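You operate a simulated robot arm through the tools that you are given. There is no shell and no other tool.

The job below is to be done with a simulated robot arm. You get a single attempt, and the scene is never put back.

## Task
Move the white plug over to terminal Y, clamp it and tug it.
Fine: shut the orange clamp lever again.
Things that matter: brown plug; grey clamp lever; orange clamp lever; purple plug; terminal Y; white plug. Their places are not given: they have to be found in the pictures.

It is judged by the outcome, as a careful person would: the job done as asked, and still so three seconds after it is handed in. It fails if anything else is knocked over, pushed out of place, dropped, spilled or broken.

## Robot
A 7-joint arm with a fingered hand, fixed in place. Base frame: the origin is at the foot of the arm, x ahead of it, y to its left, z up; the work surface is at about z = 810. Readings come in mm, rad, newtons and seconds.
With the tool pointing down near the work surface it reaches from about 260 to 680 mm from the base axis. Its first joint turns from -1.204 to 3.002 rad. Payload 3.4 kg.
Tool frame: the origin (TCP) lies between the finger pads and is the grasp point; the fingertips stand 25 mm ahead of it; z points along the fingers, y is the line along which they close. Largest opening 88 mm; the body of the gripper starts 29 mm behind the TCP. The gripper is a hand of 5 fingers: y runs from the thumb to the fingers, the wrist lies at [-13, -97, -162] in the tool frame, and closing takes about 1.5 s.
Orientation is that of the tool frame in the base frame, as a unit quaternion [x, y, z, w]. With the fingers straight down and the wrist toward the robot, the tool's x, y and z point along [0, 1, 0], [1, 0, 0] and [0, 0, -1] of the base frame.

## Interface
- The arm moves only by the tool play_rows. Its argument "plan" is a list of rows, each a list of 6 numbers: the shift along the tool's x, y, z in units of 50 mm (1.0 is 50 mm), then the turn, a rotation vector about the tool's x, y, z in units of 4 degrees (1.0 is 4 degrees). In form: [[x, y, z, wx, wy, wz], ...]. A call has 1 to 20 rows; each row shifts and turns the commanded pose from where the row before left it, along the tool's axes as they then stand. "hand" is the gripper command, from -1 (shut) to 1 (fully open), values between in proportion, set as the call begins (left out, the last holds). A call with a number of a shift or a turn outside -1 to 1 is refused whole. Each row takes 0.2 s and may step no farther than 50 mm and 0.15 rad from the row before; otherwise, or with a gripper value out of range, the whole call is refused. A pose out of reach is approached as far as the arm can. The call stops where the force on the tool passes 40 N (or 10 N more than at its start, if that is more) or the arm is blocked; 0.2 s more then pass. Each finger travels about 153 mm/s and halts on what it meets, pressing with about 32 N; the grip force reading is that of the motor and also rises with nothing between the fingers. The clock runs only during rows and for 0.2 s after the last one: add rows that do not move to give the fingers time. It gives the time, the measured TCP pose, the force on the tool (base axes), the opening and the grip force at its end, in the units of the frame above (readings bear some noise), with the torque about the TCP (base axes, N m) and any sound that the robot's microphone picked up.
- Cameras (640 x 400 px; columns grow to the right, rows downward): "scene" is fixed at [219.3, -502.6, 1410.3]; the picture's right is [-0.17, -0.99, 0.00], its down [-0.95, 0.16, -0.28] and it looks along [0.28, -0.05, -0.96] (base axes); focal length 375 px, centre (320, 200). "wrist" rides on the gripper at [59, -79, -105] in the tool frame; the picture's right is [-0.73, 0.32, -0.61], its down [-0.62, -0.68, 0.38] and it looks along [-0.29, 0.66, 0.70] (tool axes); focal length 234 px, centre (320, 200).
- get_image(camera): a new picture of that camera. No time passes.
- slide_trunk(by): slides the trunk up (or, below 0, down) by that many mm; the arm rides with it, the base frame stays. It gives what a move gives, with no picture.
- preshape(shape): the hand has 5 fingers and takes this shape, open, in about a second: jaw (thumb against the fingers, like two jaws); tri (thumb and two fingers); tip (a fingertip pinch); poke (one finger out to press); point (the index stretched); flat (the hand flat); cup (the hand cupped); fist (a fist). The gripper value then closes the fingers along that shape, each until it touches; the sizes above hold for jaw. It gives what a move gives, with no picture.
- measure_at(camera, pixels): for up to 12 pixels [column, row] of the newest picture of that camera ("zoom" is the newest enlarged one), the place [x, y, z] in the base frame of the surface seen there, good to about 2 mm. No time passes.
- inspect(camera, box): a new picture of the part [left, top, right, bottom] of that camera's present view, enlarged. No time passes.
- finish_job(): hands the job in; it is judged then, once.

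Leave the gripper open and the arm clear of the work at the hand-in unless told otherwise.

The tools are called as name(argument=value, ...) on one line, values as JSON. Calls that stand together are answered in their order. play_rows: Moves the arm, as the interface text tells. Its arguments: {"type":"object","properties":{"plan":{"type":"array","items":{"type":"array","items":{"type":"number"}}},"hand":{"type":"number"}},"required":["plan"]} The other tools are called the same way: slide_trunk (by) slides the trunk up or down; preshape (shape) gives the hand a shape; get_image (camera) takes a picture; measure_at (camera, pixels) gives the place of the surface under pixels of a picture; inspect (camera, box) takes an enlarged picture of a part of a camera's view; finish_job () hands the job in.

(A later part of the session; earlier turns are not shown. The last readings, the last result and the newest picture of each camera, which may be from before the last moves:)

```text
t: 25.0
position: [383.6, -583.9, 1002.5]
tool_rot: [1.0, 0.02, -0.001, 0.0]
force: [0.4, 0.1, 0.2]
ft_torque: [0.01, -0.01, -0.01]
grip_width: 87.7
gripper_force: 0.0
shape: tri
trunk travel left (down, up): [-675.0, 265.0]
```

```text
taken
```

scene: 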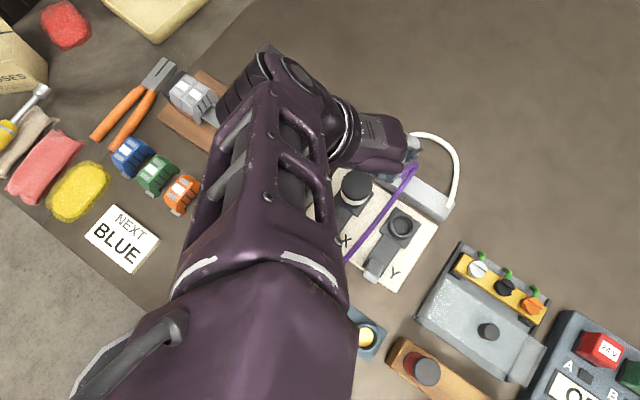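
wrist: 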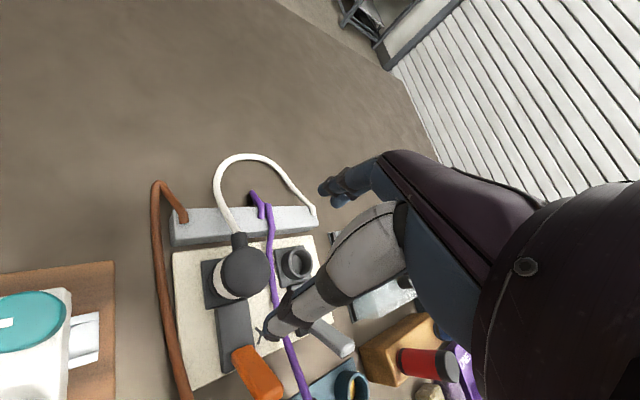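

Tool y now points along −Y of the base; the plug at (245,270) in the wrist view with its cable boss going up-left (toward the bar). I enlarge to see the fingers and thumb placement in tri shape.

inspect(camera="wrist", box=[230, 130, 430, 350])

measure_at(camera="zoom", pixels=[[175, 105], [200, 115], [215, 130], [190, 95], [240, 85], [260, 110], [100, 350], [85, 345], [110, 330], [150, 350], [170, 330], [215, 260]])

```text
1.82 times, centred on (330, 240) of wrist
```

zoom: 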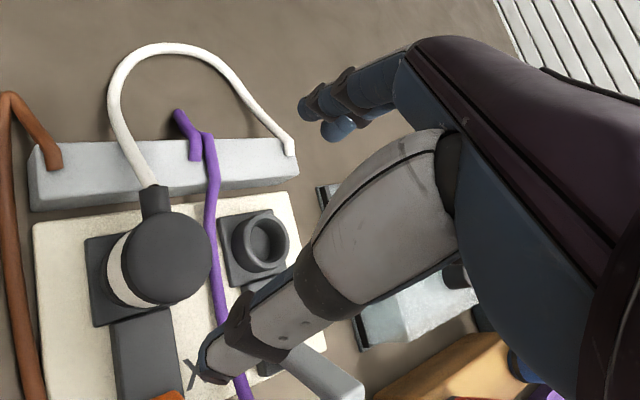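

```text
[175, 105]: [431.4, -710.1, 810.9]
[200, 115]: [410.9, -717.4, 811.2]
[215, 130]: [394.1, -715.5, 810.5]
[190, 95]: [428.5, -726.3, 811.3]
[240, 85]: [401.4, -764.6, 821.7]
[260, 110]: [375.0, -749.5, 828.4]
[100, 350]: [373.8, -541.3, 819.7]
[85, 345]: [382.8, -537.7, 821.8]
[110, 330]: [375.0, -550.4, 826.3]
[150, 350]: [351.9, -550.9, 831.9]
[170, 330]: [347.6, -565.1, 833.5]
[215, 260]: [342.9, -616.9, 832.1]
```

I'll measure the fingertips (zoom (305,105), (330,130)) and the thumb tip (zoom (205,365)).

measure_at(camera="zoom", pixels=[[305, 105], [315, 100], [303, 115], [332, 130], [345, 135], [335, 138], [345, 90], [205, 365], [200, 350], [220, 375], [240, 310], [280, 350]])

```text
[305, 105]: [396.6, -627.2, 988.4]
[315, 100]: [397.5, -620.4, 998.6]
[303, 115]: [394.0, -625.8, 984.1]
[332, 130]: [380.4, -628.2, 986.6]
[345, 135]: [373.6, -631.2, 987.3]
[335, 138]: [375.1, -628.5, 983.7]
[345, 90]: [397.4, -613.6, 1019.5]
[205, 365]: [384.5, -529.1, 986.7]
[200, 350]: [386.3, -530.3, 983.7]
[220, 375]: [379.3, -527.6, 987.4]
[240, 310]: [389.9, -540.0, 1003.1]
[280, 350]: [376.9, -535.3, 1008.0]
```

Fingertips sit at tool x≈±10, y≈+43 and the thumb at x≈0, y≈−48. To keep the fingers clear of the cable boss I turn another 32° about the vertical.

play_rows(plan=[[0, 0, 0, 0, 0, 1], [0, 0, 0, 0, 0, 1], [0, 0, 0, 0, 0, 1], [0, 0, 0, 0, 0, 1], [0, 0, 0, 0, 0, 1], [0, 0, 0, 0, 0, 1], [0, 0, 0, 0, 0, 1], [0, 0, 0, 0, 0, 1], [0, 0, 0, 0, 0, 0]])

get_image(camera="wrist")

get_image(camera="scene")

```text
t: 27.0
position: [383.8, -583.3, 1000.4]
tool_rot: [0.967, -0.255, 0.0, -0.001]
force: [0.9, 0.6, -0.6]
ft_torque: [0.0, -0.02, 0.0]
grip_width: 88.0
gripper_force: 0.0
shape: tri
trunk travel left (down, up): [-675.0, 265.0]
```

```text
taken
```

wrist: 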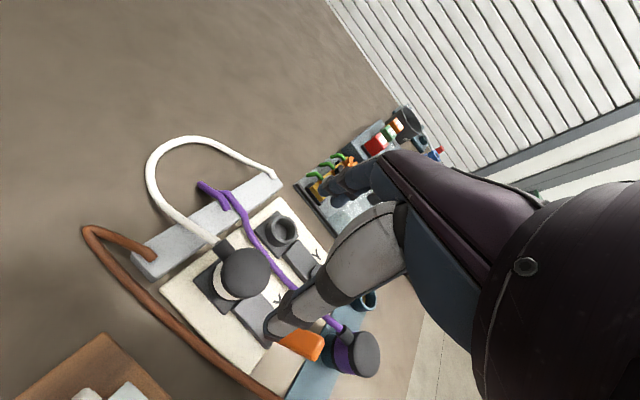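

```text
taken
```

scene: 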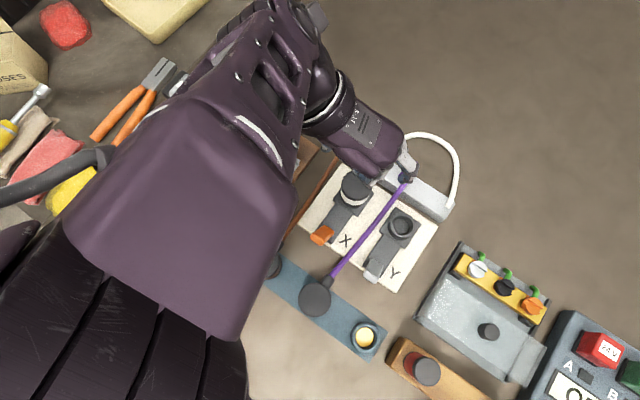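

The hand is over the plug; the forearm passes above the vise area. Before going down I check the arm's height there by measuring arm points in the scene picture, plus the visible plug/lever parts.

measure_at(camera="scene", pixels=[[250, 60], [300, 60], [330, 110], [290, 130], [230, 130], [190, 230], [370, 140], [310, 30], [405, 160], [356, 187], [320, 235], [400, 225]])

inspect(camera="wrist", box=[140, 180, 340, 380])

```text
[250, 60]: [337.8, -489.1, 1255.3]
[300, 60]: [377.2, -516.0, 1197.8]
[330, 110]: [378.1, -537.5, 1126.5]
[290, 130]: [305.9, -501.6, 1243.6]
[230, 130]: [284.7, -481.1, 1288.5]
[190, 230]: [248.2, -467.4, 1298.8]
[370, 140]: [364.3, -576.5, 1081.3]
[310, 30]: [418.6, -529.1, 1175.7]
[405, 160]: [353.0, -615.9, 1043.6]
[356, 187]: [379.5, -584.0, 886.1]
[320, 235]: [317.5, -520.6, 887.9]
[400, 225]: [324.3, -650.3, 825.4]
```

```text
2.00 times, centred on (240, 280) of wrist
```

zoom: 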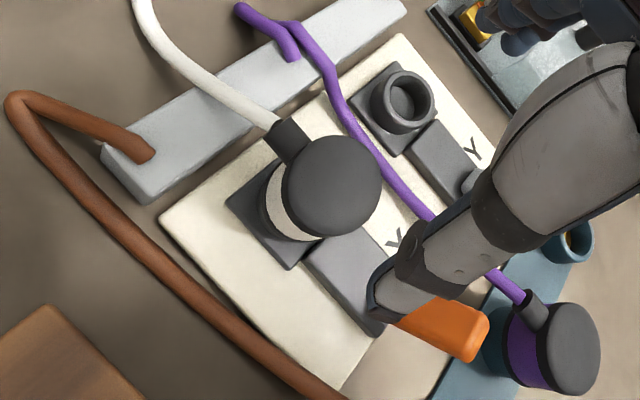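

The arm's surfaces are at z≥1080, well clear. I check the brown cable's course relative to where the thumb will come down (~(408, −541)).

measure_at(camera="zoom", pixels=[[20, 105], [45, 165], [90, 225], [150, 275], [210, 320], [270, 365], [60, 110], [130, 145], [330, 185], [290, 140], [285, 205], [380, 180]])

measure_at(camera="zoom", pixels=[[290, 185], [305, 150], [345, 140], [375, 165], [380, 200], [355, 230], [310, 230], [292, 205], [378, 85], [432, 100], [405, 72], [400, 128]])

```text
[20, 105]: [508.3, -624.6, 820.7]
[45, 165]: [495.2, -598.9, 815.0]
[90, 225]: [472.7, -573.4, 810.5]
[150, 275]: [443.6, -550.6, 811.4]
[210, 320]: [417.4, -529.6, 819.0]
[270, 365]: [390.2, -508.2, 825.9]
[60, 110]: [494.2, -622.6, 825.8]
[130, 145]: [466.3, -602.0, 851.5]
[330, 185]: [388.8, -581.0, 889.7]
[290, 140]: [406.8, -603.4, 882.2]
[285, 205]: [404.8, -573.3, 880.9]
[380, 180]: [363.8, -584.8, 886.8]
```

```text
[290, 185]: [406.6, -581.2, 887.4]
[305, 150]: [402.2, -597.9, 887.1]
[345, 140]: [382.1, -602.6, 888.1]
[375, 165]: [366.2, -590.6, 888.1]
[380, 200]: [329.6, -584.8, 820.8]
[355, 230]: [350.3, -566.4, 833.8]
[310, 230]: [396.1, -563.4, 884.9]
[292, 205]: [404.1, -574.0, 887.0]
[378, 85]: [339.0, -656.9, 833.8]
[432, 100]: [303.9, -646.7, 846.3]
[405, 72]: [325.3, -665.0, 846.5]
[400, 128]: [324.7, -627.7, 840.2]
```

The brown cable is low (z≤826) and clear of the thumb; the plug cap centre is at about (385.5, −582.5). I go down over the plug with the fingers open to TCP z≈878 (tips ≈853, above the socket rim at 845).

play_rows(plan=[[0.022, -0.03, 0.7, 0, 0, 0], [0, 0, 0.7, 0, 0, 0], [0, 0, 0.5, 0, 0, 0], [0, 0, 0.35, 0, 0, 0], [0, 0, 0.2, 0, 0, 0], [0, 0, 0, 0, 0, 0]], hand=1)

get_image(camera="wrist")

get_image(camera="scene")

```text
t: 28.4
position: [383.8, -582.6, 897.0]
tool_rot: [0.967, -0.254, -0.001, -0.001]
force: [0.1, -0.7, -0.2]
ft_torque: [-0.02, 0.0, -0.01]
grip_width: 88.2
gripper_force: 0.2
shape: tri
out of reach, approached as far as the arm can: row 4, 5
trunk travel left (down, up): [-675.0, 265.0]
```

```text
taken
```

wrist: 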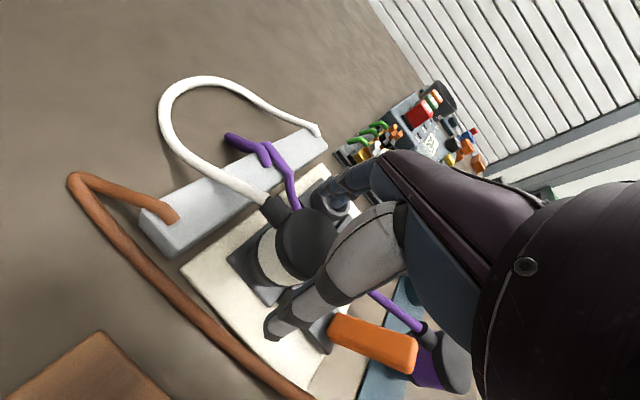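

```text
taken
```

scene: 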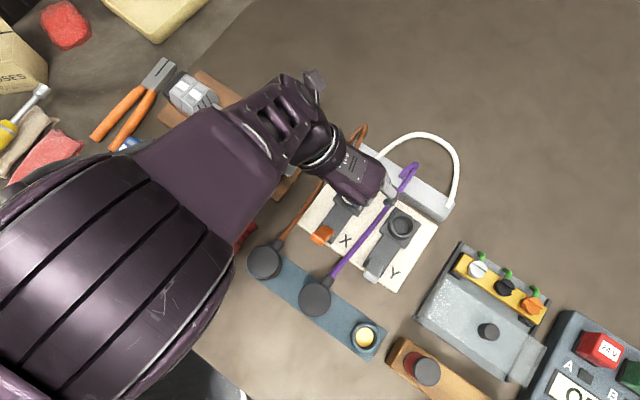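

The arm runs out of reach at z≈897 in this posture; sliding the trunk down will fix that. First I raise by 20 mm to learn where the commanded pose stands, so nothing jumps.

play_rows(plan=[[0, 0, -0.2, 0, 0, 0], [0, 0, -0.2, 0, 0, 0], [0, 0, 0, 0, 0, 0]])

```text
t: 29.2
position: [383.9, -582.8, 916.6]
tool_rot: [0.967, -0.254, -0.001, 0.001]
force: [-0.1, 0.0, -0.3]
ft_torque: [-0.03, -0.02, 0.02]
grip_width: 88.0
gripper_force: 0.0
shape: tri
trunk travel left (down, up): [-675.0, 265.0]
```

Good: the command had stopped at the real pose (z now 916.6). I raise the hand 100 mm, then slide the trunk down 100 mm, to gain downward reach.

play_rows(plan=[[0, 0, -0.7, 0, 0, 0], [0, 0, -0.7, 0, 0, 0], [0, 0, -0.7, 0, 0, 0], [0, 0, 0, 0, 0, 0]])

slide_trunk(by=-100)

get_image(camera="scene")

get_image(camera="wrist")

```text
t: 30.2
position: [384.9, -580.2, 1020.1]
tool_rot: [0.967, -0.254, 0.0, -0.001]
force: [0.9, -0.3, -0.4]
ft_torque: [0.02, 0.01, -0.01]
grip_width: 88.1
gripper_force: 0.1
shape: tri
trunk travel left (down, up): [-675.0, 265.0]
```

```text
t: 31.5
position: [384.8, -581.1, 920.8]
tool_rot: [0.967, -0.255, 0.0, 0.001]
force: [0.1, 0.1, 0.0]
ft_torque: [-0.02, 0.01, -0.01]
grip_width: 87.7
gripper_force: 0.1
shape: tri
trunk travel left (down, up): [-575.0, 365.0]
```

```text
taken
```

scene: 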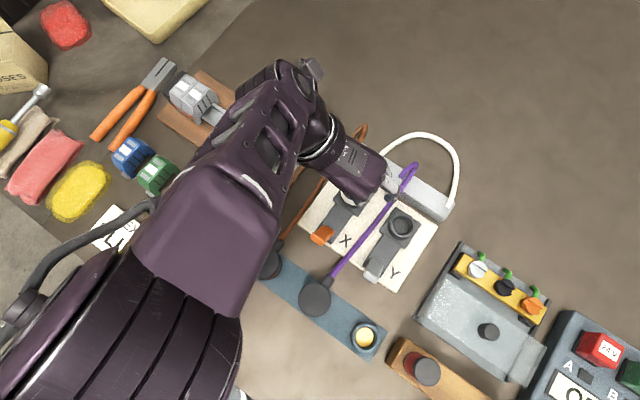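

```text
taken
```

wrist: 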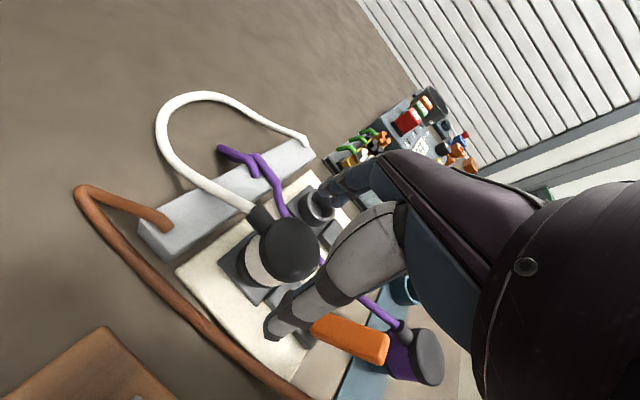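

The trunk slide lowered the hand to z≈921 as expected. I check the arm's heights above the table objects.

measure_at(camera="scene", pixels=[[270, 90], [230, 120], [210, 170], [200, 230], [150, 270], [225, 300], [300, 110], [330, 150], [350, 170], [270, 150], [60, 300], [180, 185]])

```text
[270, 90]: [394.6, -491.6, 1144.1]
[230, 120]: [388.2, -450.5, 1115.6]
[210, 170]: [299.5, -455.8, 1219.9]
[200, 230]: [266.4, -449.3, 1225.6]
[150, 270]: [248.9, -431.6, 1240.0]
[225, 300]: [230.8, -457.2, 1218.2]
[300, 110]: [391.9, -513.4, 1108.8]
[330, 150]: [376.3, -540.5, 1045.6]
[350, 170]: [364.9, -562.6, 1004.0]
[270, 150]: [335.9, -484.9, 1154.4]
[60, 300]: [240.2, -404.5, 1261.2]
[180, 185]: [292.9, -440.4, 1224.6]
```

All arm surfaces are above z≈1000. Now I go down 43 mm to TCP z≈878 around the plug with the fingers open.

play_rows(plan=[[0.026, 0.017, 0.3, 0, 0, 0], [0, 0, 0.3, 0, 0, 0], [0, 0, 0.256, 0, 0, 0], [0, 0, 0, 0, 0, 0]])

get_image(camera="wrist")

inspect(camera="wrist", box=[220, 160, 420, 360])

```text
t: 32.5
position: [384.2, -582.0, 878.0]
tool_rot: [0.967, -0.255, 0.0, 0.0]
force: [0.5, 0.0, 0.0]
ft_torque: [-0.03, 0.0, -0.01]
grip_width: 87.8
gripper_force: 0.1
shape: tri
trunk travel left (down, up): [-575.0, 365.0]
```

```text
taken
```

wrist: 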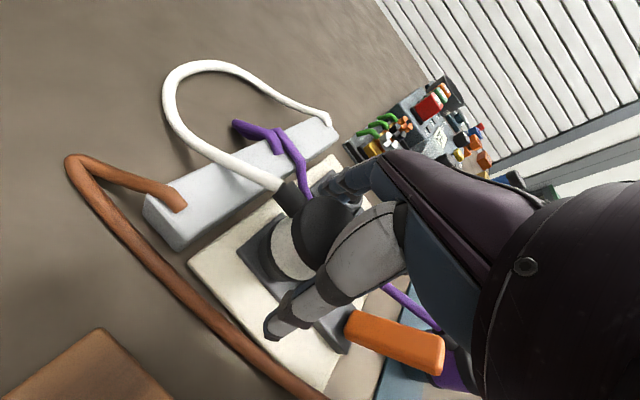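

```text
2.00 times, centred on (320, 260) of wrist
```

zoom: 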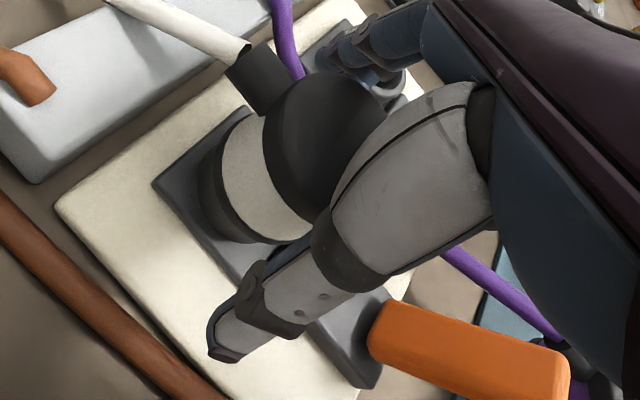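

Thumb and two fingers straddle the plug body, clear of the cable boss and the opened lever. I close the fingers on it, holding still for 2 s.

play_rows(plan=[[0, 0, 0, 0, 0, 0], [0, 0, 0, 0, 0, 0], [0, 0, 0, 0, 0, 0], [0, 0, 0, 0, 0, 0], [0, 0, 0, 0, 0, 0], [0, 0, 0, 0, 0, 0], [0, 0, 0, 0, 0, 0], [0, 0, 0, 0, 0, 0], [0, 0, 0, 0, 0, 0]], hand=-1)

inspect(camera="wrist", box=[220, 160, 420, 360])

```text
t: 34.5
position: [384.6, -580.8, 877.4]
tool_rot: [0.967, -0.255, 0.0, 0.0]
force: [1.3, -0.7, 0.2]
ft_torque: [0.01, 0.01, 0.02]
grip_width: 36.4
gripper_force: 32.2
shape: tri
trunk travel left (down, up): [-575.0, 365.0]
```

```text
2.00 times, centred on (320, 260) of wrist
```

zoom: 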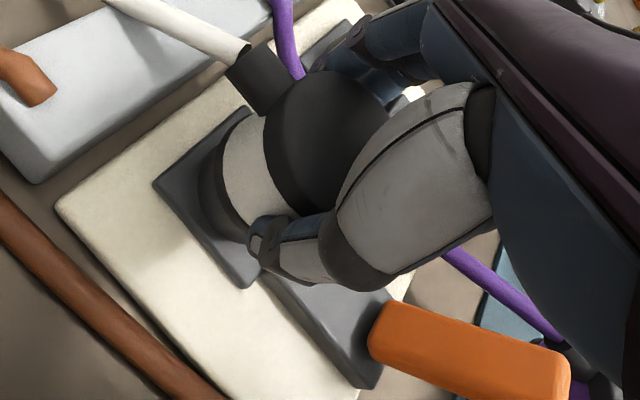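

Gripped: width 36 mm, grip force 32 N. I lift slowly: 10 mm first, reading the force.

play_rows(plan=[[0, 0, -0.06, 0, 0, 0], [0, 0, -0.07, 0, 0, 0], [0, 0, -0.07, 0, 0, 0]])

inspect(camera="wrist", box=[220, 160, 420, 360])

```text
t: 35.3
position: [385.7, -581.5, 886.1]
tool_rot: [0.967, -0.255, -0.001, 0.0]
force: [1.1, -0.5, -1.5]
ft_torque: [-0.01, 0.01, 0.0]
grip_width: 36.9
gripper_force: 32.4
shape: tri
trunk travel left (down, up): [-575.0, 365.0]
```

```text
2.00 times, centred on (320, 260) of wrist
```

zoom: 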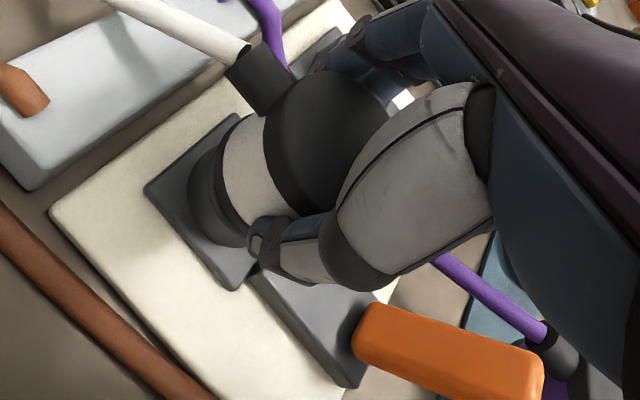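

The plug comes up freely with the hand (−1.5 N). I lift on to z≈945.

play_rows(plan=[[0, 0, -0.3, 0, 0, 0], [0, 0, -0.3, 0, 0, 0], [0, 0, -0.3, 0, 0, 0], [0, 0, -0.3, 0, 0, 0], [0, 0, 0, 0, 0, 0]])

get_image(camera="wrist")

get_image(camera="scene")

```text
t: 36.5
position: [386.5, -583.4, 948.2]
tool_rot: [0.967, -0.255, 0.0, 0.0]
force: [0.5, 0.0, -2.9]
ft_torque: [0.01, -0.02, -0.02]
grip_width: 36.8
gripper_force: 32.2
shape: tri
trunk travel left (down, up): [-575.0, 365.0]
```

```text
taken
```

wrist: 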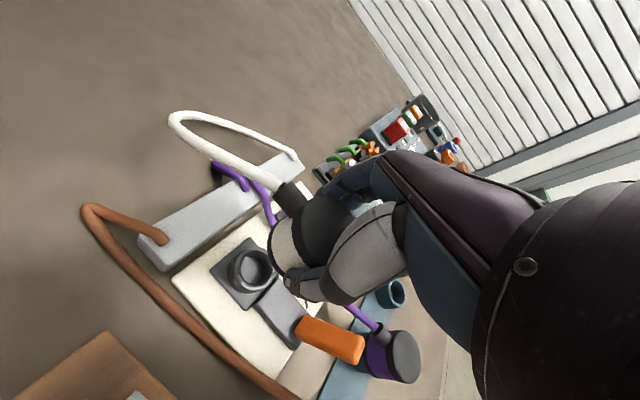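

```text
taken
```

scene: 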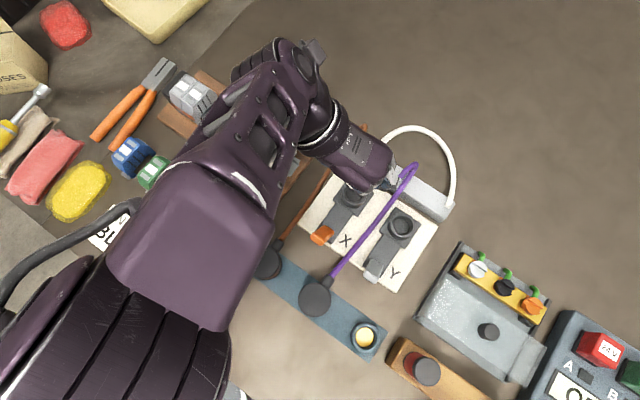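

The plug is held (weight ≈3 N) above X. X→Y is about (−64, −64) mm in the base frame; in tool axes that is −24 mm x and +88 mm y. I move there at this height.

play_rows(plan=[[-0.0968, 0.3508, 0, 0, 0, 0], [-0.0968, 0.3508, 0, 0, 0, 0], [-0.0968, 0.3508, 0, 0, 0, 0], [-0.0968, 0.3508, 0, 0, 0, 0], [-0.0968, 0.3508, 0, 0, 0, 0], [0, 0, 0, 0, 0, 0], [0, 0, 0, 0, 0, 0]])

get_image(camera="wrist")

get_image(camera="scene")

```text
t: 38.1
position: [321.4, -646.8, 946.2]
tool_rot: [0.967, -0.255, 0.0, 0.0]
force: [0.0, 0.2, -1.4]
ft_torque: [-0.01, 0.01, 0.03]
grip_width: 37.0
gripper_force: 32.0
shape: tri
trunk travel left (down, up): [-575.0, 365.0]
```

```text
taken
```

wrist: 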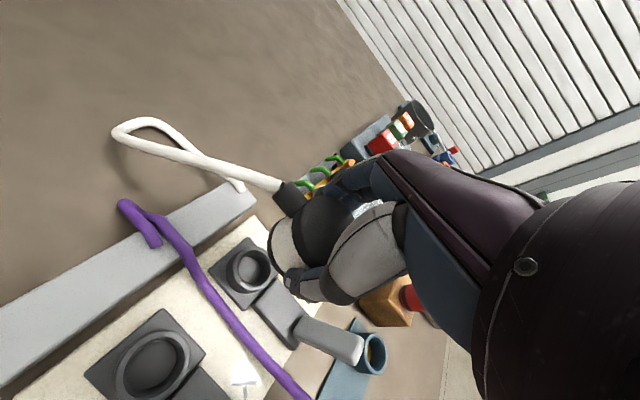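

```text
taken
```

scene: 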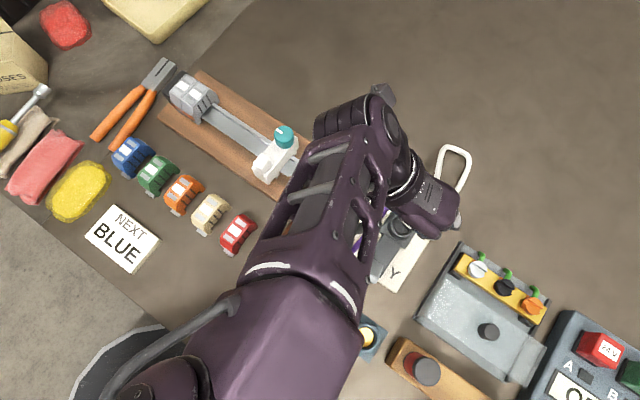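

The Y socket shows at (250,267), practically where X's socket showed before the move, so alignment is close. I enlarge and measure the rim and the plug's lower edge to refine.

inspect(camera="wrist", box=[200, 200, 320, 320])

```text
3.33 times, centred on (260, 260) of wrist
```

zoom: 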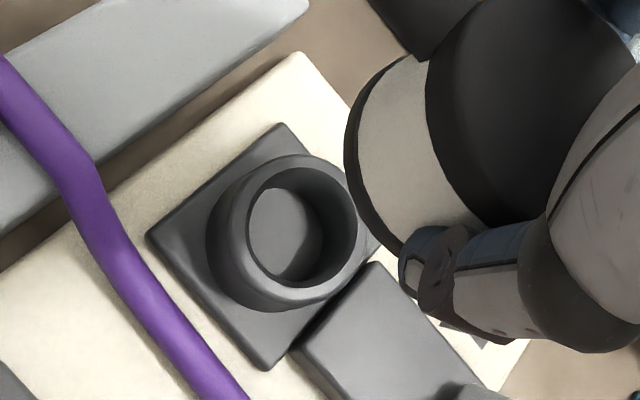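

measure_at(camera="zoom", pixels=[[285, 160], [330, 168], [364, 215], [350, 268], [300, 296], [252, 285], [234, 240], [248, 190], [285, 235], [310, 160], [360, 245], [270, 170]])

measure_at(camera="zoom", pixels=[[434, 70], [432, 120], [445, 170], [475, 210], [520, 225], [470, 20], [540, 5], [600, 30], [352, 140], [375, 205], [400, 70], [395, 150]])

```text
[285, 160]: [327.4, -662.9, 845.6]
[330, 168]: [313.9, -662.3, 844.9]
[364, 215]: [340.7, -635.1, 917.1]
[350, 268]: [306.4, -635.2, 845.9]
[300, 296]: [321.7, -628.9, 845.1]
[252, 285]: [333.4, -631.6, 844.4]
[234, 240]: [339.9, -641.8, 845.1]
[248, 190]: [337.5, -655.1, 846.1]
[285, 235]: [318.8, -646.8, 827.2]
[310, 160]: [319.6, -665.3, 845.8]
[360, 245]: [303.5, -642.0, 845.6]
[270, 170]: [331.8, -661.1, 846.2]
```

```text
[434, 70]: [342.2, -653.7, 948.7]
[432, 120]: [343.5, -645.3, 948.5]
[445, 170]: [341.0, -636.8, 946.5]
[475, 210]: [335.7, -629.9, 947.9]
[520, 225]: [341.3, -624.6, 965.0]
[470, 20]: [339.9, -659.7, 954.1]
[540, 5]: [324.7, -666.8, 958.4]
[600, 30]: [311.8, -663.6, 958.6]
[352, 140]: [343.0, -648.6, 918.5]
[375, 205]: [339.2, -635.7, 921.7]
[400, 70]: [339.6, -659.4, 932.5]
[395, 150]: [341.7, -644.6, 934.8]
```

The plug centre (≈322, −646.3) lies over the socket centre (≈321.5, −646.1) within 1 mm. I lower 50 mm first, to z≈896, then check.

play_rows(plan=[[-0.01, 0, 0.3, 0, 0, 0], [0, 0, 0.3, 0, 0, 0], [0, 0, 0.2, 0, 0, 0], [0, 0, 0.2, 0, 0, 0], [0, 0, 0, 0, 0, 0]])

get_image(camera="wrist")

inspect(camera="wrist", box=[200, 170, 360, 330])

```text
t: 39.3
position: [319.6, -645.1, 895.3]
tool_rot: [0.967, -0.256, 0.0, 0.0]
force: [-0.5, -0.3, -1.5]
ft_torque: [0.0, 0.02, 0.01]
grip_width: 36.3
gripper_force: 31.7
shape: tri
trunk travel left (down, up): [-575.0, 365.0]
```

```text
taken
```

wrist: 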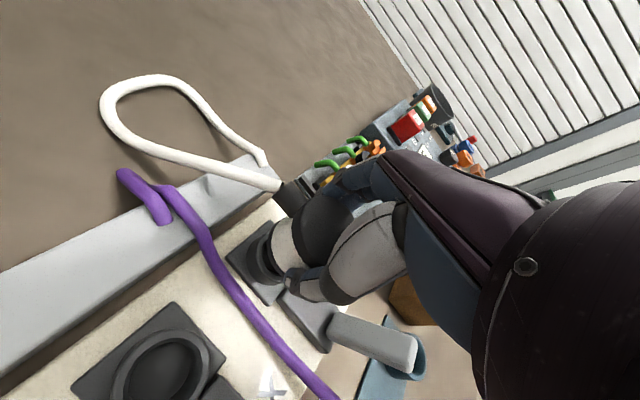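

```text
2.50 times, centred on (280, 250) of wrist
```

zoom: 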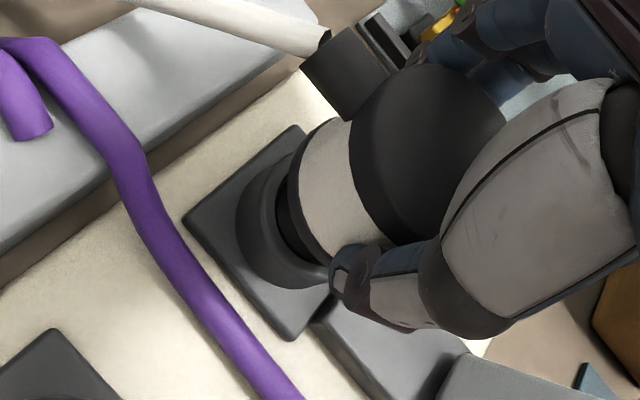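

It looks aligned over the ring. I lower slowly in 3 mm rows, 12 mm, watching the force.

play_rows(plan=[[0, 0, 0.06, 0, 0, 0], [0, 0, 0.06, 0, 0, 0], [0, 0, 0.06, 0, 0, 0], [0, 0, 0.06, 0, 0, 0]])

```text
t: 40.3
position: [320.6, -646.8, 885.1]
tool_rot: [0.967, -0.255, 0.0, 0.0]
force: [-0.7, -0.5, -0.4]
ft_torque: [-0.01, 0.01, -0.03]
grip_width: 36.7
gripper_force: 31.7
shape: tri
trunk travel left (down, up): [-575.0, 365.0]
```

No resistance yet at z≈885. I lower 8 mm more toward the seated height (≈877).

play_rows(plan=[[0, 0, 0.05, 0, 0, 0], [0, 0, 0.05, 0, 0, 0], [0, 0, 0.05, 0, 0, 0]])

inspect(camera="wrist", box=[200, 170, 360, 330])

```text
t: 41.1
position: [320.2, -645.2, 877.8]
tool_rot: [0.967, -0.254, 0.0, 0.0]
force: [0.2, 1.2, 0.6]
ft_torque: [0.03, -0.03, 0.01]
grip_width: 36.8
gripper_force: 32.5
shape: tri
trunk travel left (down, up): [-575.0, 365.0]
```

```text
2.50 times, centred on (280, 250) of wrist
```

zoom: 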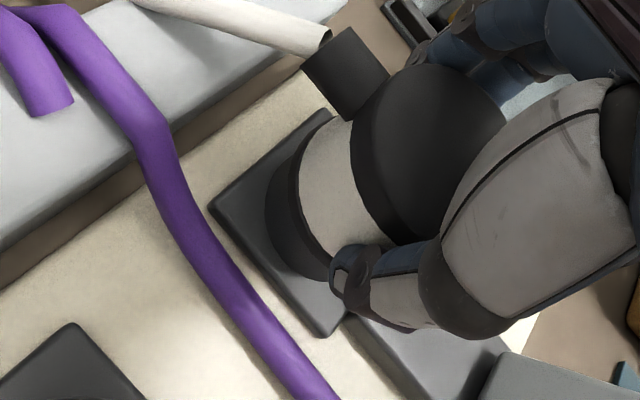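

Nearly seated; force is about 0.6 N up. I lower another 3 mm in 1 mm rows to feel the seat.

play_rows(plan=[[0, 0, 0.025, 0, 0, 0], [0, 0, 0.025, 0, 0, 0], [0, 0, 0.02, 0, 0, 0]])

```text
t: 41.9
position: [319.7, -645.7, 876.9]
tool_rot: [0.967, -0.255, 0.002, 0.001]
force: [1.6, -4.2, 11.6]
ft_torque: [-0.12, -0.01, 0.02]
grip_width: 36.9
gripper_force: 32.4
shape: tri
trunk travel left (down, up): [-575.0, 365.0]
```

The plug is seated: 11.6 N upward at z≈877, same height as it had in X. I relieve 2 mm of the pressing, then open the fingers.

play_rows(plan=[[0, 0, -0.04, 0, 0, 0], [0, 0, 0, 0, 0, 0]])

play_rows(plan=[[0, 0, 0, 0, 0, 0], [0, 0, 0, 0, 0, 0], [0, 0, 0, 0, 0, 0], [0, 0, 0, 0, 0, 0], [0, 0, 0, 0, 0, 0], [0, 0, 0, 0, 0, 0]], hand=1)

inspect(camera="wrist", box=[200, 170, 400, 370])

```text
t: 42.5
position: [320.1, -643.4, 876.6]
tool_rot: [0.967, -0.254, 0.0, -0.001]
force: [1.2, -3.3, 8.7]
ft_torque: [-0.1, -0.01, -0.01]
grip_width: 36.9
gripper_force: 32.1
shape: tri
trunk travel left (down, up): [-575.0, 365.0]
```

```text
t: 43.9
position: [321.3, -646.0, 877.1]
tool_rot: [0.967, -0.255, -0.001, -0.001]
force: [-0.5, 0.5, 1.9]
ft_torque: [-0.02, 0.01, 0.02]
grip_width: 87.7
gripper_force: 0.0
shape: tri
trunk travel left (down, up): [-575.0, 365.0]
```

```text
2.00 times, centred on (300, 270) of wrist
```

zoom: 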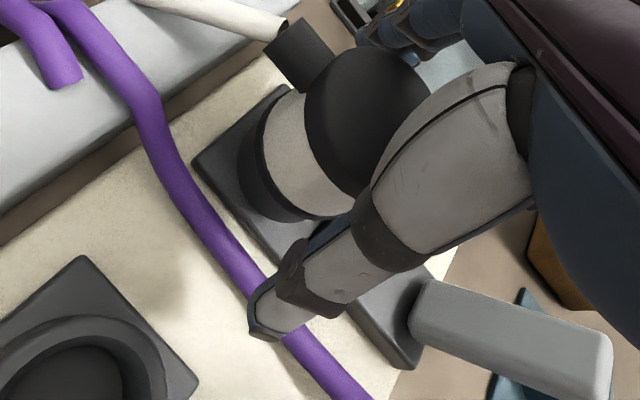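

The fingers are open and the plug stays seated upright. I raise the hand straight up 80 mm and look.

play_rows(plan=[[0, 0, -0.2, 0, 0, 0], [0, 0, -0.4, 0, 0, 0], [0, 0, -0.6, 0, 0, 0], [0, 0, -0.6, 0, 0, 0], [0, 0, 0, 0, 0, 0]])

get_image(camera="wrist")

inspect(camera="wrist", box=[150, 200, 400, 400])

```text
t: 45.1
position: [320.1, -645.9, 964.6]
tool_rot: [0.967, -0.256, 0.0, 0.0]
force: [-0.4, 0.9, -0.5]
ft_torque: [0.0, 0.02, -0.03]
grip_width: 87.6
gripper_force: 0.2
shape: tri
trunk travel left (down, up): [-575.0, 365.0]
```

```text
taken
```

wrist: 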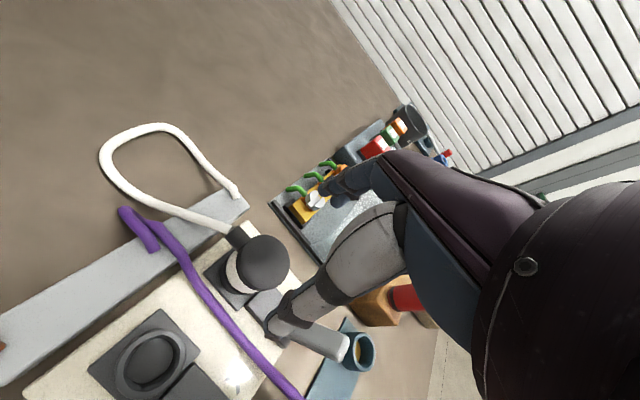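

```text
2.00 times, centred on (275, 300) of wrist
```

zoom: 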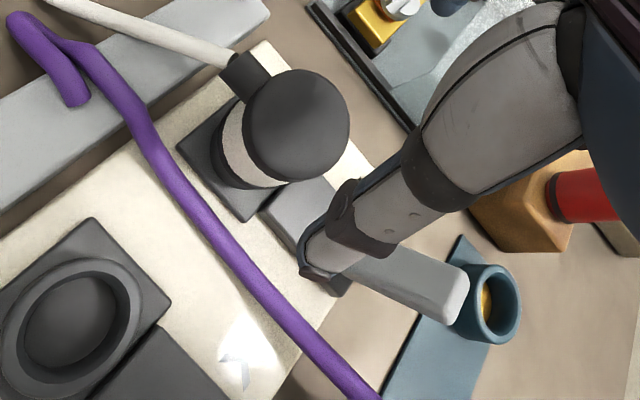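

The white plug stands seated in Y, and X's socket is empty. Next I shut the grey lever: with the poke finger I'll push it from its tail side back toward the socket. I take the poke shape here (tips well above the cap), then move at this height to the tail side of the grey lever, TCP ≈ (236, −562).

preshape(shape="poke")

play_rows(plan=[[-0.573, -0.16, 0, 0, 0, 0], [-0.573, -0.16, 0, 0, 0, 0], [-0.573, -0.16, 0, 0, 0, 0], [-0.573, -0.16, 0, 0, 0, 0], [0, 0, 0, 0, 0, 0]])

get_image(camera="wrist")

get_image(camera="scene")

```text
t: 46.0
position: [320.8, -644.8, 964.9]
tool_rot: [0.967, -0.255, -0.001, 0.0]
force: [-1.1, -0.5, 0.8]
ft_torque: [-0.01, 0.0, 0.01]
grip_width: 0.0
gripper_force: 0.0
shape: poke
trunk travel left (down, up): [-575.0, 365.0]
```

```text
t: 47.2
position: [239.7, -561.9, 964.1]
tool_rot: [0.967, -0.256, 0.0, 0.0]
force: [0.4, 0.2, 0.3]
ft_torque: [-0.02, 0.01, -0.01]
grip_width: 0.0
gripper_force: 0.0
shape: poke
trunk travel left (down, up): [-575.0, 365.0]
```

```text
taken
```

wrist: 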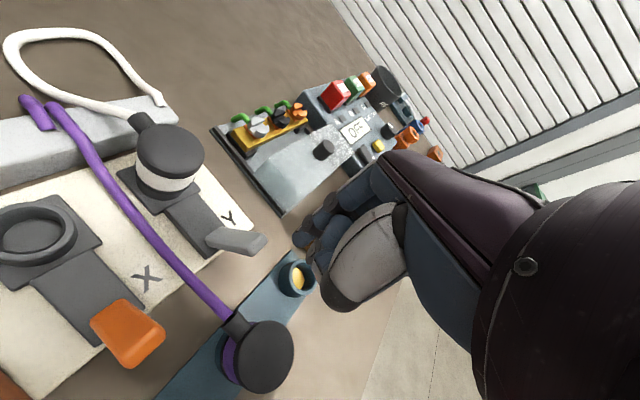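

```text
taken
```

scene: 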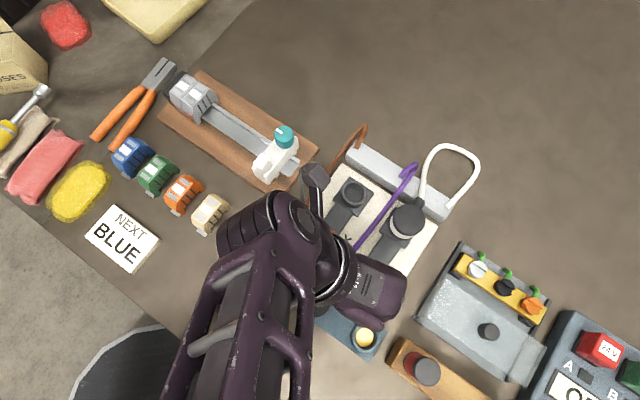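

Good side view: plug in Y at (170,155), grey lever open at (237,240), fingertip at (303,240). I enlarge to measure lever tip and finger.

inspect(camera="wrist", box=[160, 160, 360, 330])

measure_at(camera="zoom", pixels=[[255, 225], [225, 215], [200, 205], [170, 195], [270, 215], [265, 240], [240, 240], [160, 230], [350, 215], [360, 200], [345, 225], [370, 225]])

```text
2.35 times, centred on (260, 245) of wrist
```

zoom: 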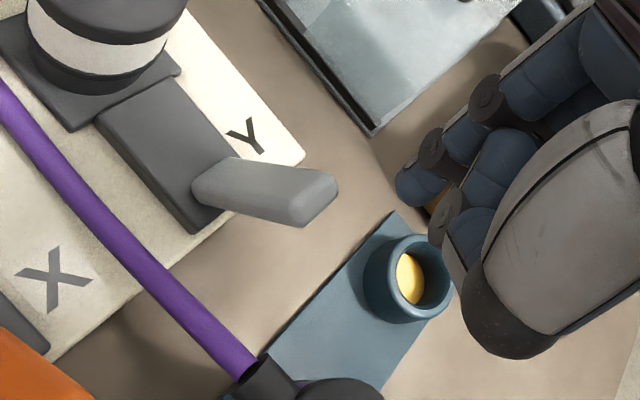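

```text
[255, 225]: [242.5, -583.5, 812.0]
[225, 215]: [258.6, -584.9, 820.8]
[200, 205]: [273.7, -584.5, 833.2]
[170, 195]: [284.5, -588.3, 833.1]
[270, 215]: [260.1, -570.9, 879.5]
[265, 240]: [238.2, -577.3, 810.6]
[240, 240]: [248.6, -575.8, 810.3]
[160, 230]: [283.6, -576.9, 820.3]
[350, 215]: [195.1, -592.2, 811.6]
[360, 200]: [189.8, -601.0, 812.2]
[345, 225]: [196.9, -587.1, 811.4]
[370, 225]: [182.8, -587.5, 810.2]
```

measure_at(camera="zoom", pixels=[[320, 175], [333, 185], [320, 200], [300, 215], [300, 172], [250, 165], [220, 190], [290, 195], [405, 185], [415, 198], [425, 180], [435, 150]])

```text
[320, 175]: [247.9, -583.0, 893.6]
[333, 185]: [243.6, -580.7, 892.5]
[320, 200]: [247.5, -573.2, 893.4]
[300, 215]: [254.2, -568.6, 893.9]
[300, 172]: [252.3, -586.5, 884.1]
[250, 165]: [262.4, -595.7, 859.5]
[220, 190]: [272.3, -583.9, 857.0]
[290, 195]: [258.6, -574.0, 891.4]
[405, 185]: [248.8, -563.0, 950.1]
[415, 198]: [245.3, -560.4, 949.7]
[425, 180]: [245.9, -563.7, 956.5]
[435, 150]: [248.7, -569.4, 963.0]
```

The lever's tail-most edge is at u≈−103 (z≈893); the finger's front is at u≈−107. I back off 10 mm more, then go down 66 mm to TCP z≈898 (fingertip ≈873).

play_rows(plan=[[-0.2, -0.05, 0, 0, 0, 0], [0, 0, 0.4, 0, 0, 0], [0, 0, 0.4, 0, 0, 0], [0, 0, 0.3, 0, 0, 0], [0, 0, 0.22, 0, 0, 0], [0, 0, 0, 0, 0, 0]])

get_image(camera="wrist")

inspect(camera="wrist", box=[160, 160, 360, 330])

```text
t: 48.6
position: [230.5, -554.9, 900.0]
tool_rot: [0.967, -0.255, 0.0, -0.001]
force: [0.3, 0.6, -0.5]
ft_torque: [0.03, 0.0, -0.02]
grip_width: 0.3
gripper_force: 0.0
shape: poke
trunk travel left (down, up): [-575.0, 365.0]
```

```text
taken
```

wrist: 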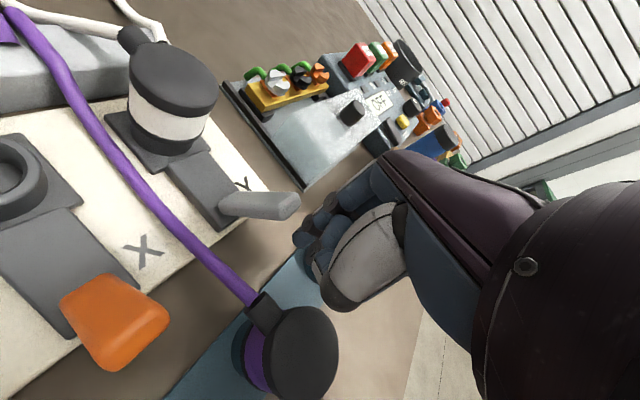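

```text
2.35 times, centred on (260, 245) of wrist
```

zoom: 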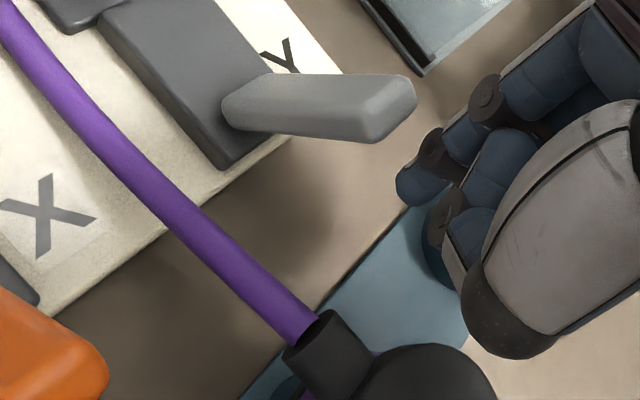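

The finger is behind the lever's open tip. I push along the board axis toward the socket (tool x 0.97, y 0.24), 24 mm in 4 mm rows.

play_rows(plan=[[0.0776, 0.0194, 0, 0, 0, 0], [0.0776, 0.0194, 0, 0, 0, 0], [0.0776, 0.0194, 0, 0, 0, 0], [0.0776, 0.0194, 0, 0, 0, 0], [0.0776, 0.0194, 0, 0, 0, 0], [0.0776, 0.0194, 0, 0, 0, 0]])

inspect(camera="wrist", box=[160, 160, 360, 330])

```text
t: 50.0
position: [247.3, -570.7, 898.6]
tool_rot: [0.967, -0.255, 0.001, 0.0]
force: [0.2, -0.1, -1.3]
ft_torque: [0.02, -0.01, 0.02]
grip_width: 0.2
gripper_force: 0.0
shape: poke
trunk travel left (down, up): [-575.0, 365.0]
```

```text
2.35 times, centred on (260, 245) of wrist
```

zoom: 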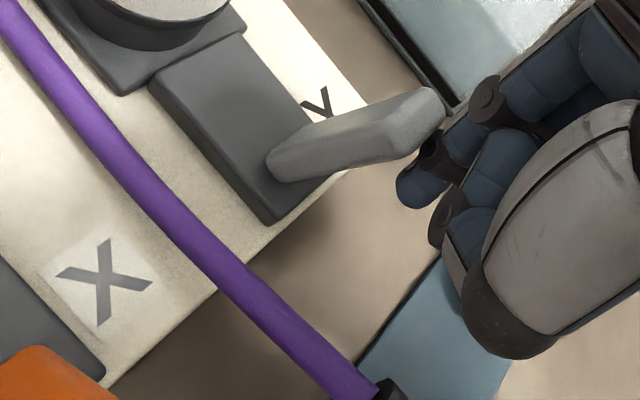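

The lever tip now touches the finger and starts to rotate, with almost no force. I continue 24 mm.

play_rows(plan=[[0.0776, 0.0194, 0, 0, 0, 0], [0.0776, 0.0194, 0, 0, 0, 0], [0.0776, 0.0194, 0, 0, 0, 0], [0.0776, 0.0194, 0, 0, 0, 0], [0.0776, 0.0194, 0, 0, 0, 0], [0.0776, 0.0194, 0, 0, 0, 0]])

inspect(camera="wrist", box=[160, 120, 400, 330])

```text
t: 51.4
position: [264.8, -588.5, 900.2]
tool_rot: [0.967, -0.255, 0.0, -0.001]
force: [-0.4, 0.1, -0.1]
ft_torque: [0.0, -0.07, -0.02]
grip_width: 0.0
gripper_force: 0.1
shape: poke
trunk travel left (down, up): [-575.0, 365.0]
```

```text
1.90 times, centred on (280, 225) of wrist
```

zoom: 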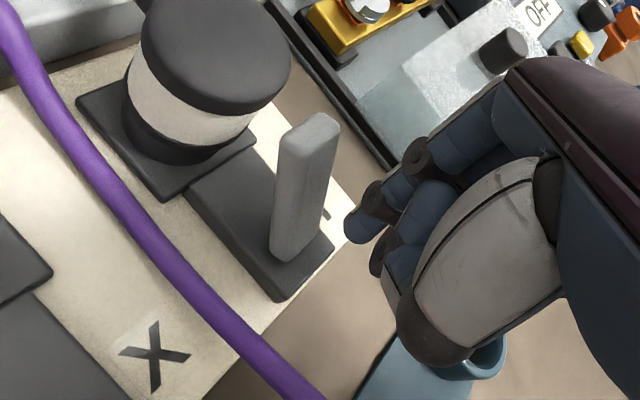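

The lever has sprung forward away from the finger. I measure its slope to see whether it is fully shut (originally ≈60°, tip z≈893, tip edge u≈−37).

measure_at(camera="zoom", pixels=[[300, 245], [302, 220], [308, 190], [313, 160], [318, 130], [322, 118], [290, 150], [280, 220], [330, 150], [300, 130], [335, 125], [220, 60]])

```text
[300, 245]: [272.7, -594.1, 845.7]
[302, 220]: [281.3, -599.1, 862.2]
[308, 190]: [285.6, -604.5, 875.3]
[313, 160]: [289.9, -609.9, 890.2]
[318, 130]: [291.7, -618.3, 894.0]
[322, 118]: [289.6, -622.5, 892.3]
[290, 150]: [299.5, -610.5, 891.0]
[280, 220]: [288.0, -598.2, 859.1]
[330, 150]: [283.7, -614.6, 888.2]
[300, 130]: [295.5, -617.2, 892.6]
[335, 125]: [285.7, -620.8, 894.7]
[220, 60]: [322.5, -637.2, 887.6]
```

Slope ≈62°, tip z≈894: the same as its original shut position. To be sure it is fully home I follow up with a gentle push from behind: 18 mm forward, reading the force.

play_rows(plan=[[0.0776, 0.0194, 0, 0, 0, 0], [0.0776, 0.0194, 0, 0, 0, 0], [0.0776, 0.0194, 0, 0, 0, 0], [0.0582, 0.0146, 0, 0, 0, 0]])

```text
t: 52.4
position: [276.1, -598.6, 900.2]
tool_rot: [0.967, -0.255, 0.0, -0.001]
force: [0.3, 0.2, 0.4]
ft_torque: [0.0, 0.01, -0.04]
grip_width: 0.0
gripper_force: 0.1
shape: poke
trunk travel left (down, up): [-575.0, 365.0]
```

No contact yet. Further 2 mm rows, 8 mm.

play_rows(plan=[[0.0388, 0.0097, 0, 0, 0, 0], [0.0388, 0.0097, 0, 0, 0, 0], [0.0388, 0.0097, 0, 0, 0, 0]])

inspect(camera="wrist", box=[160, 120, 400, 330])

```text
t: 53.2
position: [277.0, -600.2, 901.0]
tool_rot: [0.967, -0.255, 0.0, 0.001]
force: [-6.8, 6.3, 1.5]
ft_torque: [0.16, 0.18, -0.01]
grip_width: 0.2
gripper_force: 0.1
shape: poke
trunk travel left (down, up): [-575.0, 365.0]
```

```text
1.90 times, centred on (280, 225) of wrist
```

zoom: 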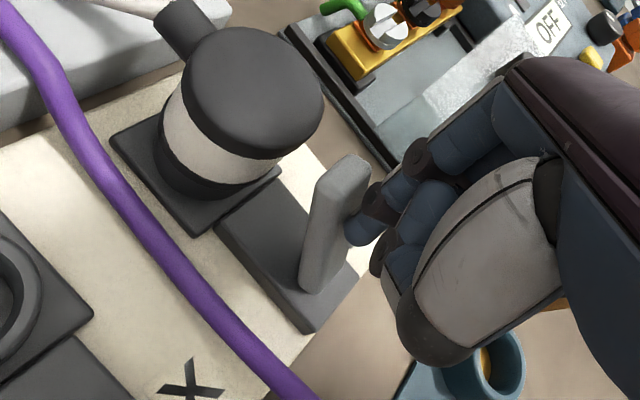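

Firm stop: 9 N against the lever, which no longer moves — it is fully shut. I back off 20 mm, rise to z≈966, return over the plug in Y and take the tri shape for the tug.

play_rows(plan=[[-0.194, -0.0485, 0, 0, 0, 0], [-0.194, -0.0485, 0, 0, 0, 0], [0, 0, -0.65, 0, 0, 0], [0, 0, -0.65, 0, 0, 0], [0, 0, 0, 0, 0, 0]])

play_rows(plan=[[0.539, 0.153, 0, 0, 0, 0], [0.539, 0.153, 0, 0, 0, 0], [0.539, 0.153, 0, 0, 0, 0], [0, 0, 0, 0, 0, 0]])

preshape(shape="tri")

get_image(camera="wrist")

```text
t: 54.4
position: [265.3, -589.3, 965.9]
tool_rot: [0.967, -0.255, 0.0, 0.0]
force: [-1.0, 0.0, -0.9]
ft_torque: [0.02, 0.0, 0.0]
grip_width: 0.2
gripper_force: 0.0
shape: poke
trunk travel left (down, up): [-575.0, 365.0]
```

```text
t: 55.4
position: [324.5, -648.4, 964.7]
tool_rot: [0.967, -0.256, 0.0, 0.0]
force: [0.1, 0.6, -0.3]
ft_torque: [-0.03, -0.05, -0.03]
grip_width: 0.0
gripper_force: 0.1
shape: poke
trunk travel left (down, up): [-575.0, 365.0]
```

```text
t: 56.3
position: [323.6, -649.0, 965.8]
tool_rot: [0.967, -0.255, 0.0, 0.001]
force: [0.3, 0.1, -0.1]
ft_torque: [-0.05, 0.01, 0.01]
grip_width: 87.9
gripper_force: 0.0
shape: tri
trunk travel left (down, up): [-575.0, 365.0]
```

```text
taken
```

wrist: 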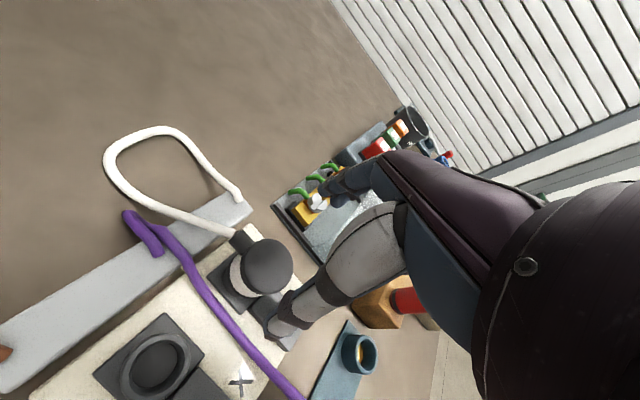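

The plug shows at (267,266). I correct about 3 mm and go down to TCP z≈893 only (fingertips ≈868), gripping the cap's upper part, so the curled fingers stay above the now-shut lever's tip (z≈894).

play_rows(plan=[[-0.066, -0.016, 0.5, 0, 0, 0], [0, 0, 0.4, 0, 0, 0], [0, 0, 0.3, 0, 0, 0], [0, 0, 0.25, 0, 0, 0], [0, 0, 0, 0, 0, 0]])

inspect(camera="wrist", box=[200, 160, 400, 360])

get_image(camera="scene")

```text
t: 57.5
position: [323.2, -646.4, 892.3]
tool_rot: [0.967, -0.255, -0.001, 0.001]
force: [0.1, -0.1, -0.1]
ft_torque: [-0.02, -0.02, 0.0]
grip_width: 87.7
gripper_force: 0.1
shape: tri
trunk travel left (down, up): [-575.0, 365.0]
```

```text
2.00 times, centred on (300, 260) of wrist
```

zoom: 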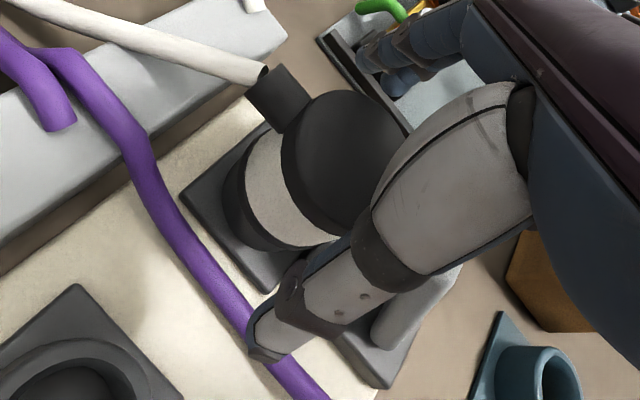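

```text
taken
```

scene: 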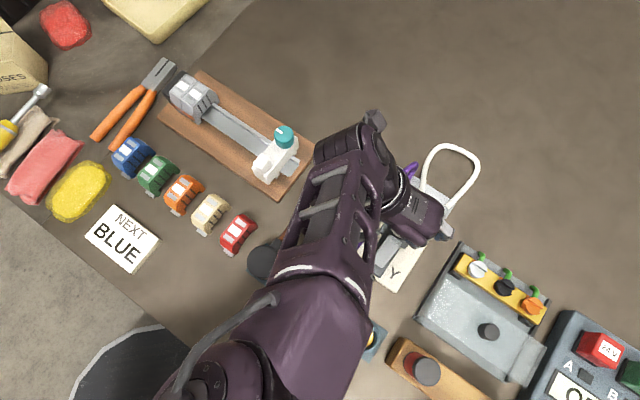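

No contact; the thumb and fingers are around the cap. I close on it.

play_rows(plan=[[0, 0, 0, 0, 0, 0], [0, 0, 0, 0, 0, 0], [0, 0, 0, 0, 0, 0], [0, 0, 0, 0, 0, 0], [0, 0, 0, 0, 0, 0], [0, 0, 0, 0, 0, 0], [0, 0, 0, 0, 0, 0], [0, 0, 0, 0, 0, 0]], hand=-1)

inspect(camera="wrist", box=[200, 160, 400, 360])

```text
t: 59.3
position: [322.2, -645.9, 892.3]
tool_rot: [0.967, -0.255, 0.0, 0.0]
force: [0.6, -0.2, -0.4]
ft_torque: [-0.01, 0.0, 0.0]
grip_width: 36.9
gripper_force: 32.0
shape: tri
trunk travel left (down, up): [-575.0, 365.0]
```

```text
2.00 times, centred on (300, 260) of wrist
```

zoom: 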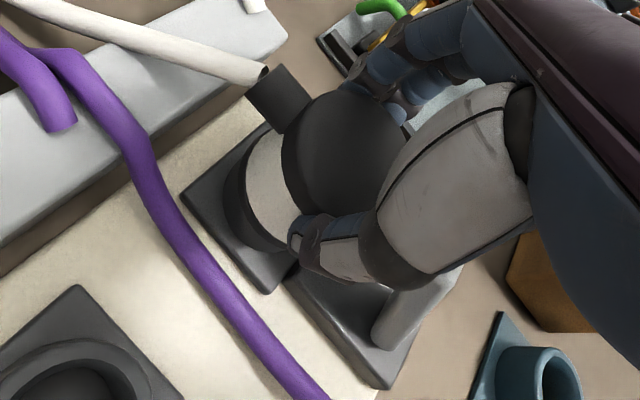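

Gripped (36.9 mm, 32 N). Now the tug: I pull straight up in small steps, 4 mm first, reading the force.

play_rows(plan=[[0, 0, -0.04, 0, 0, 0], [0, 0, -0.04, 0, 0, 0], [0, 0, 0, 0, 0, 0]])

```text
t: 60.1
position: [322.4, -646.3, 893.6]
tool_rot: [0.967, -0.256, -0.002, -0.002]
force: [-1.1, 5.3, -18.0]
ft_torque: [0.12, -0.05, 0.05]
grip_width: 35.9
gripper_force: 32.1
shape: tri
trunk travel left (down, up): [-575.0, 365.0]
```

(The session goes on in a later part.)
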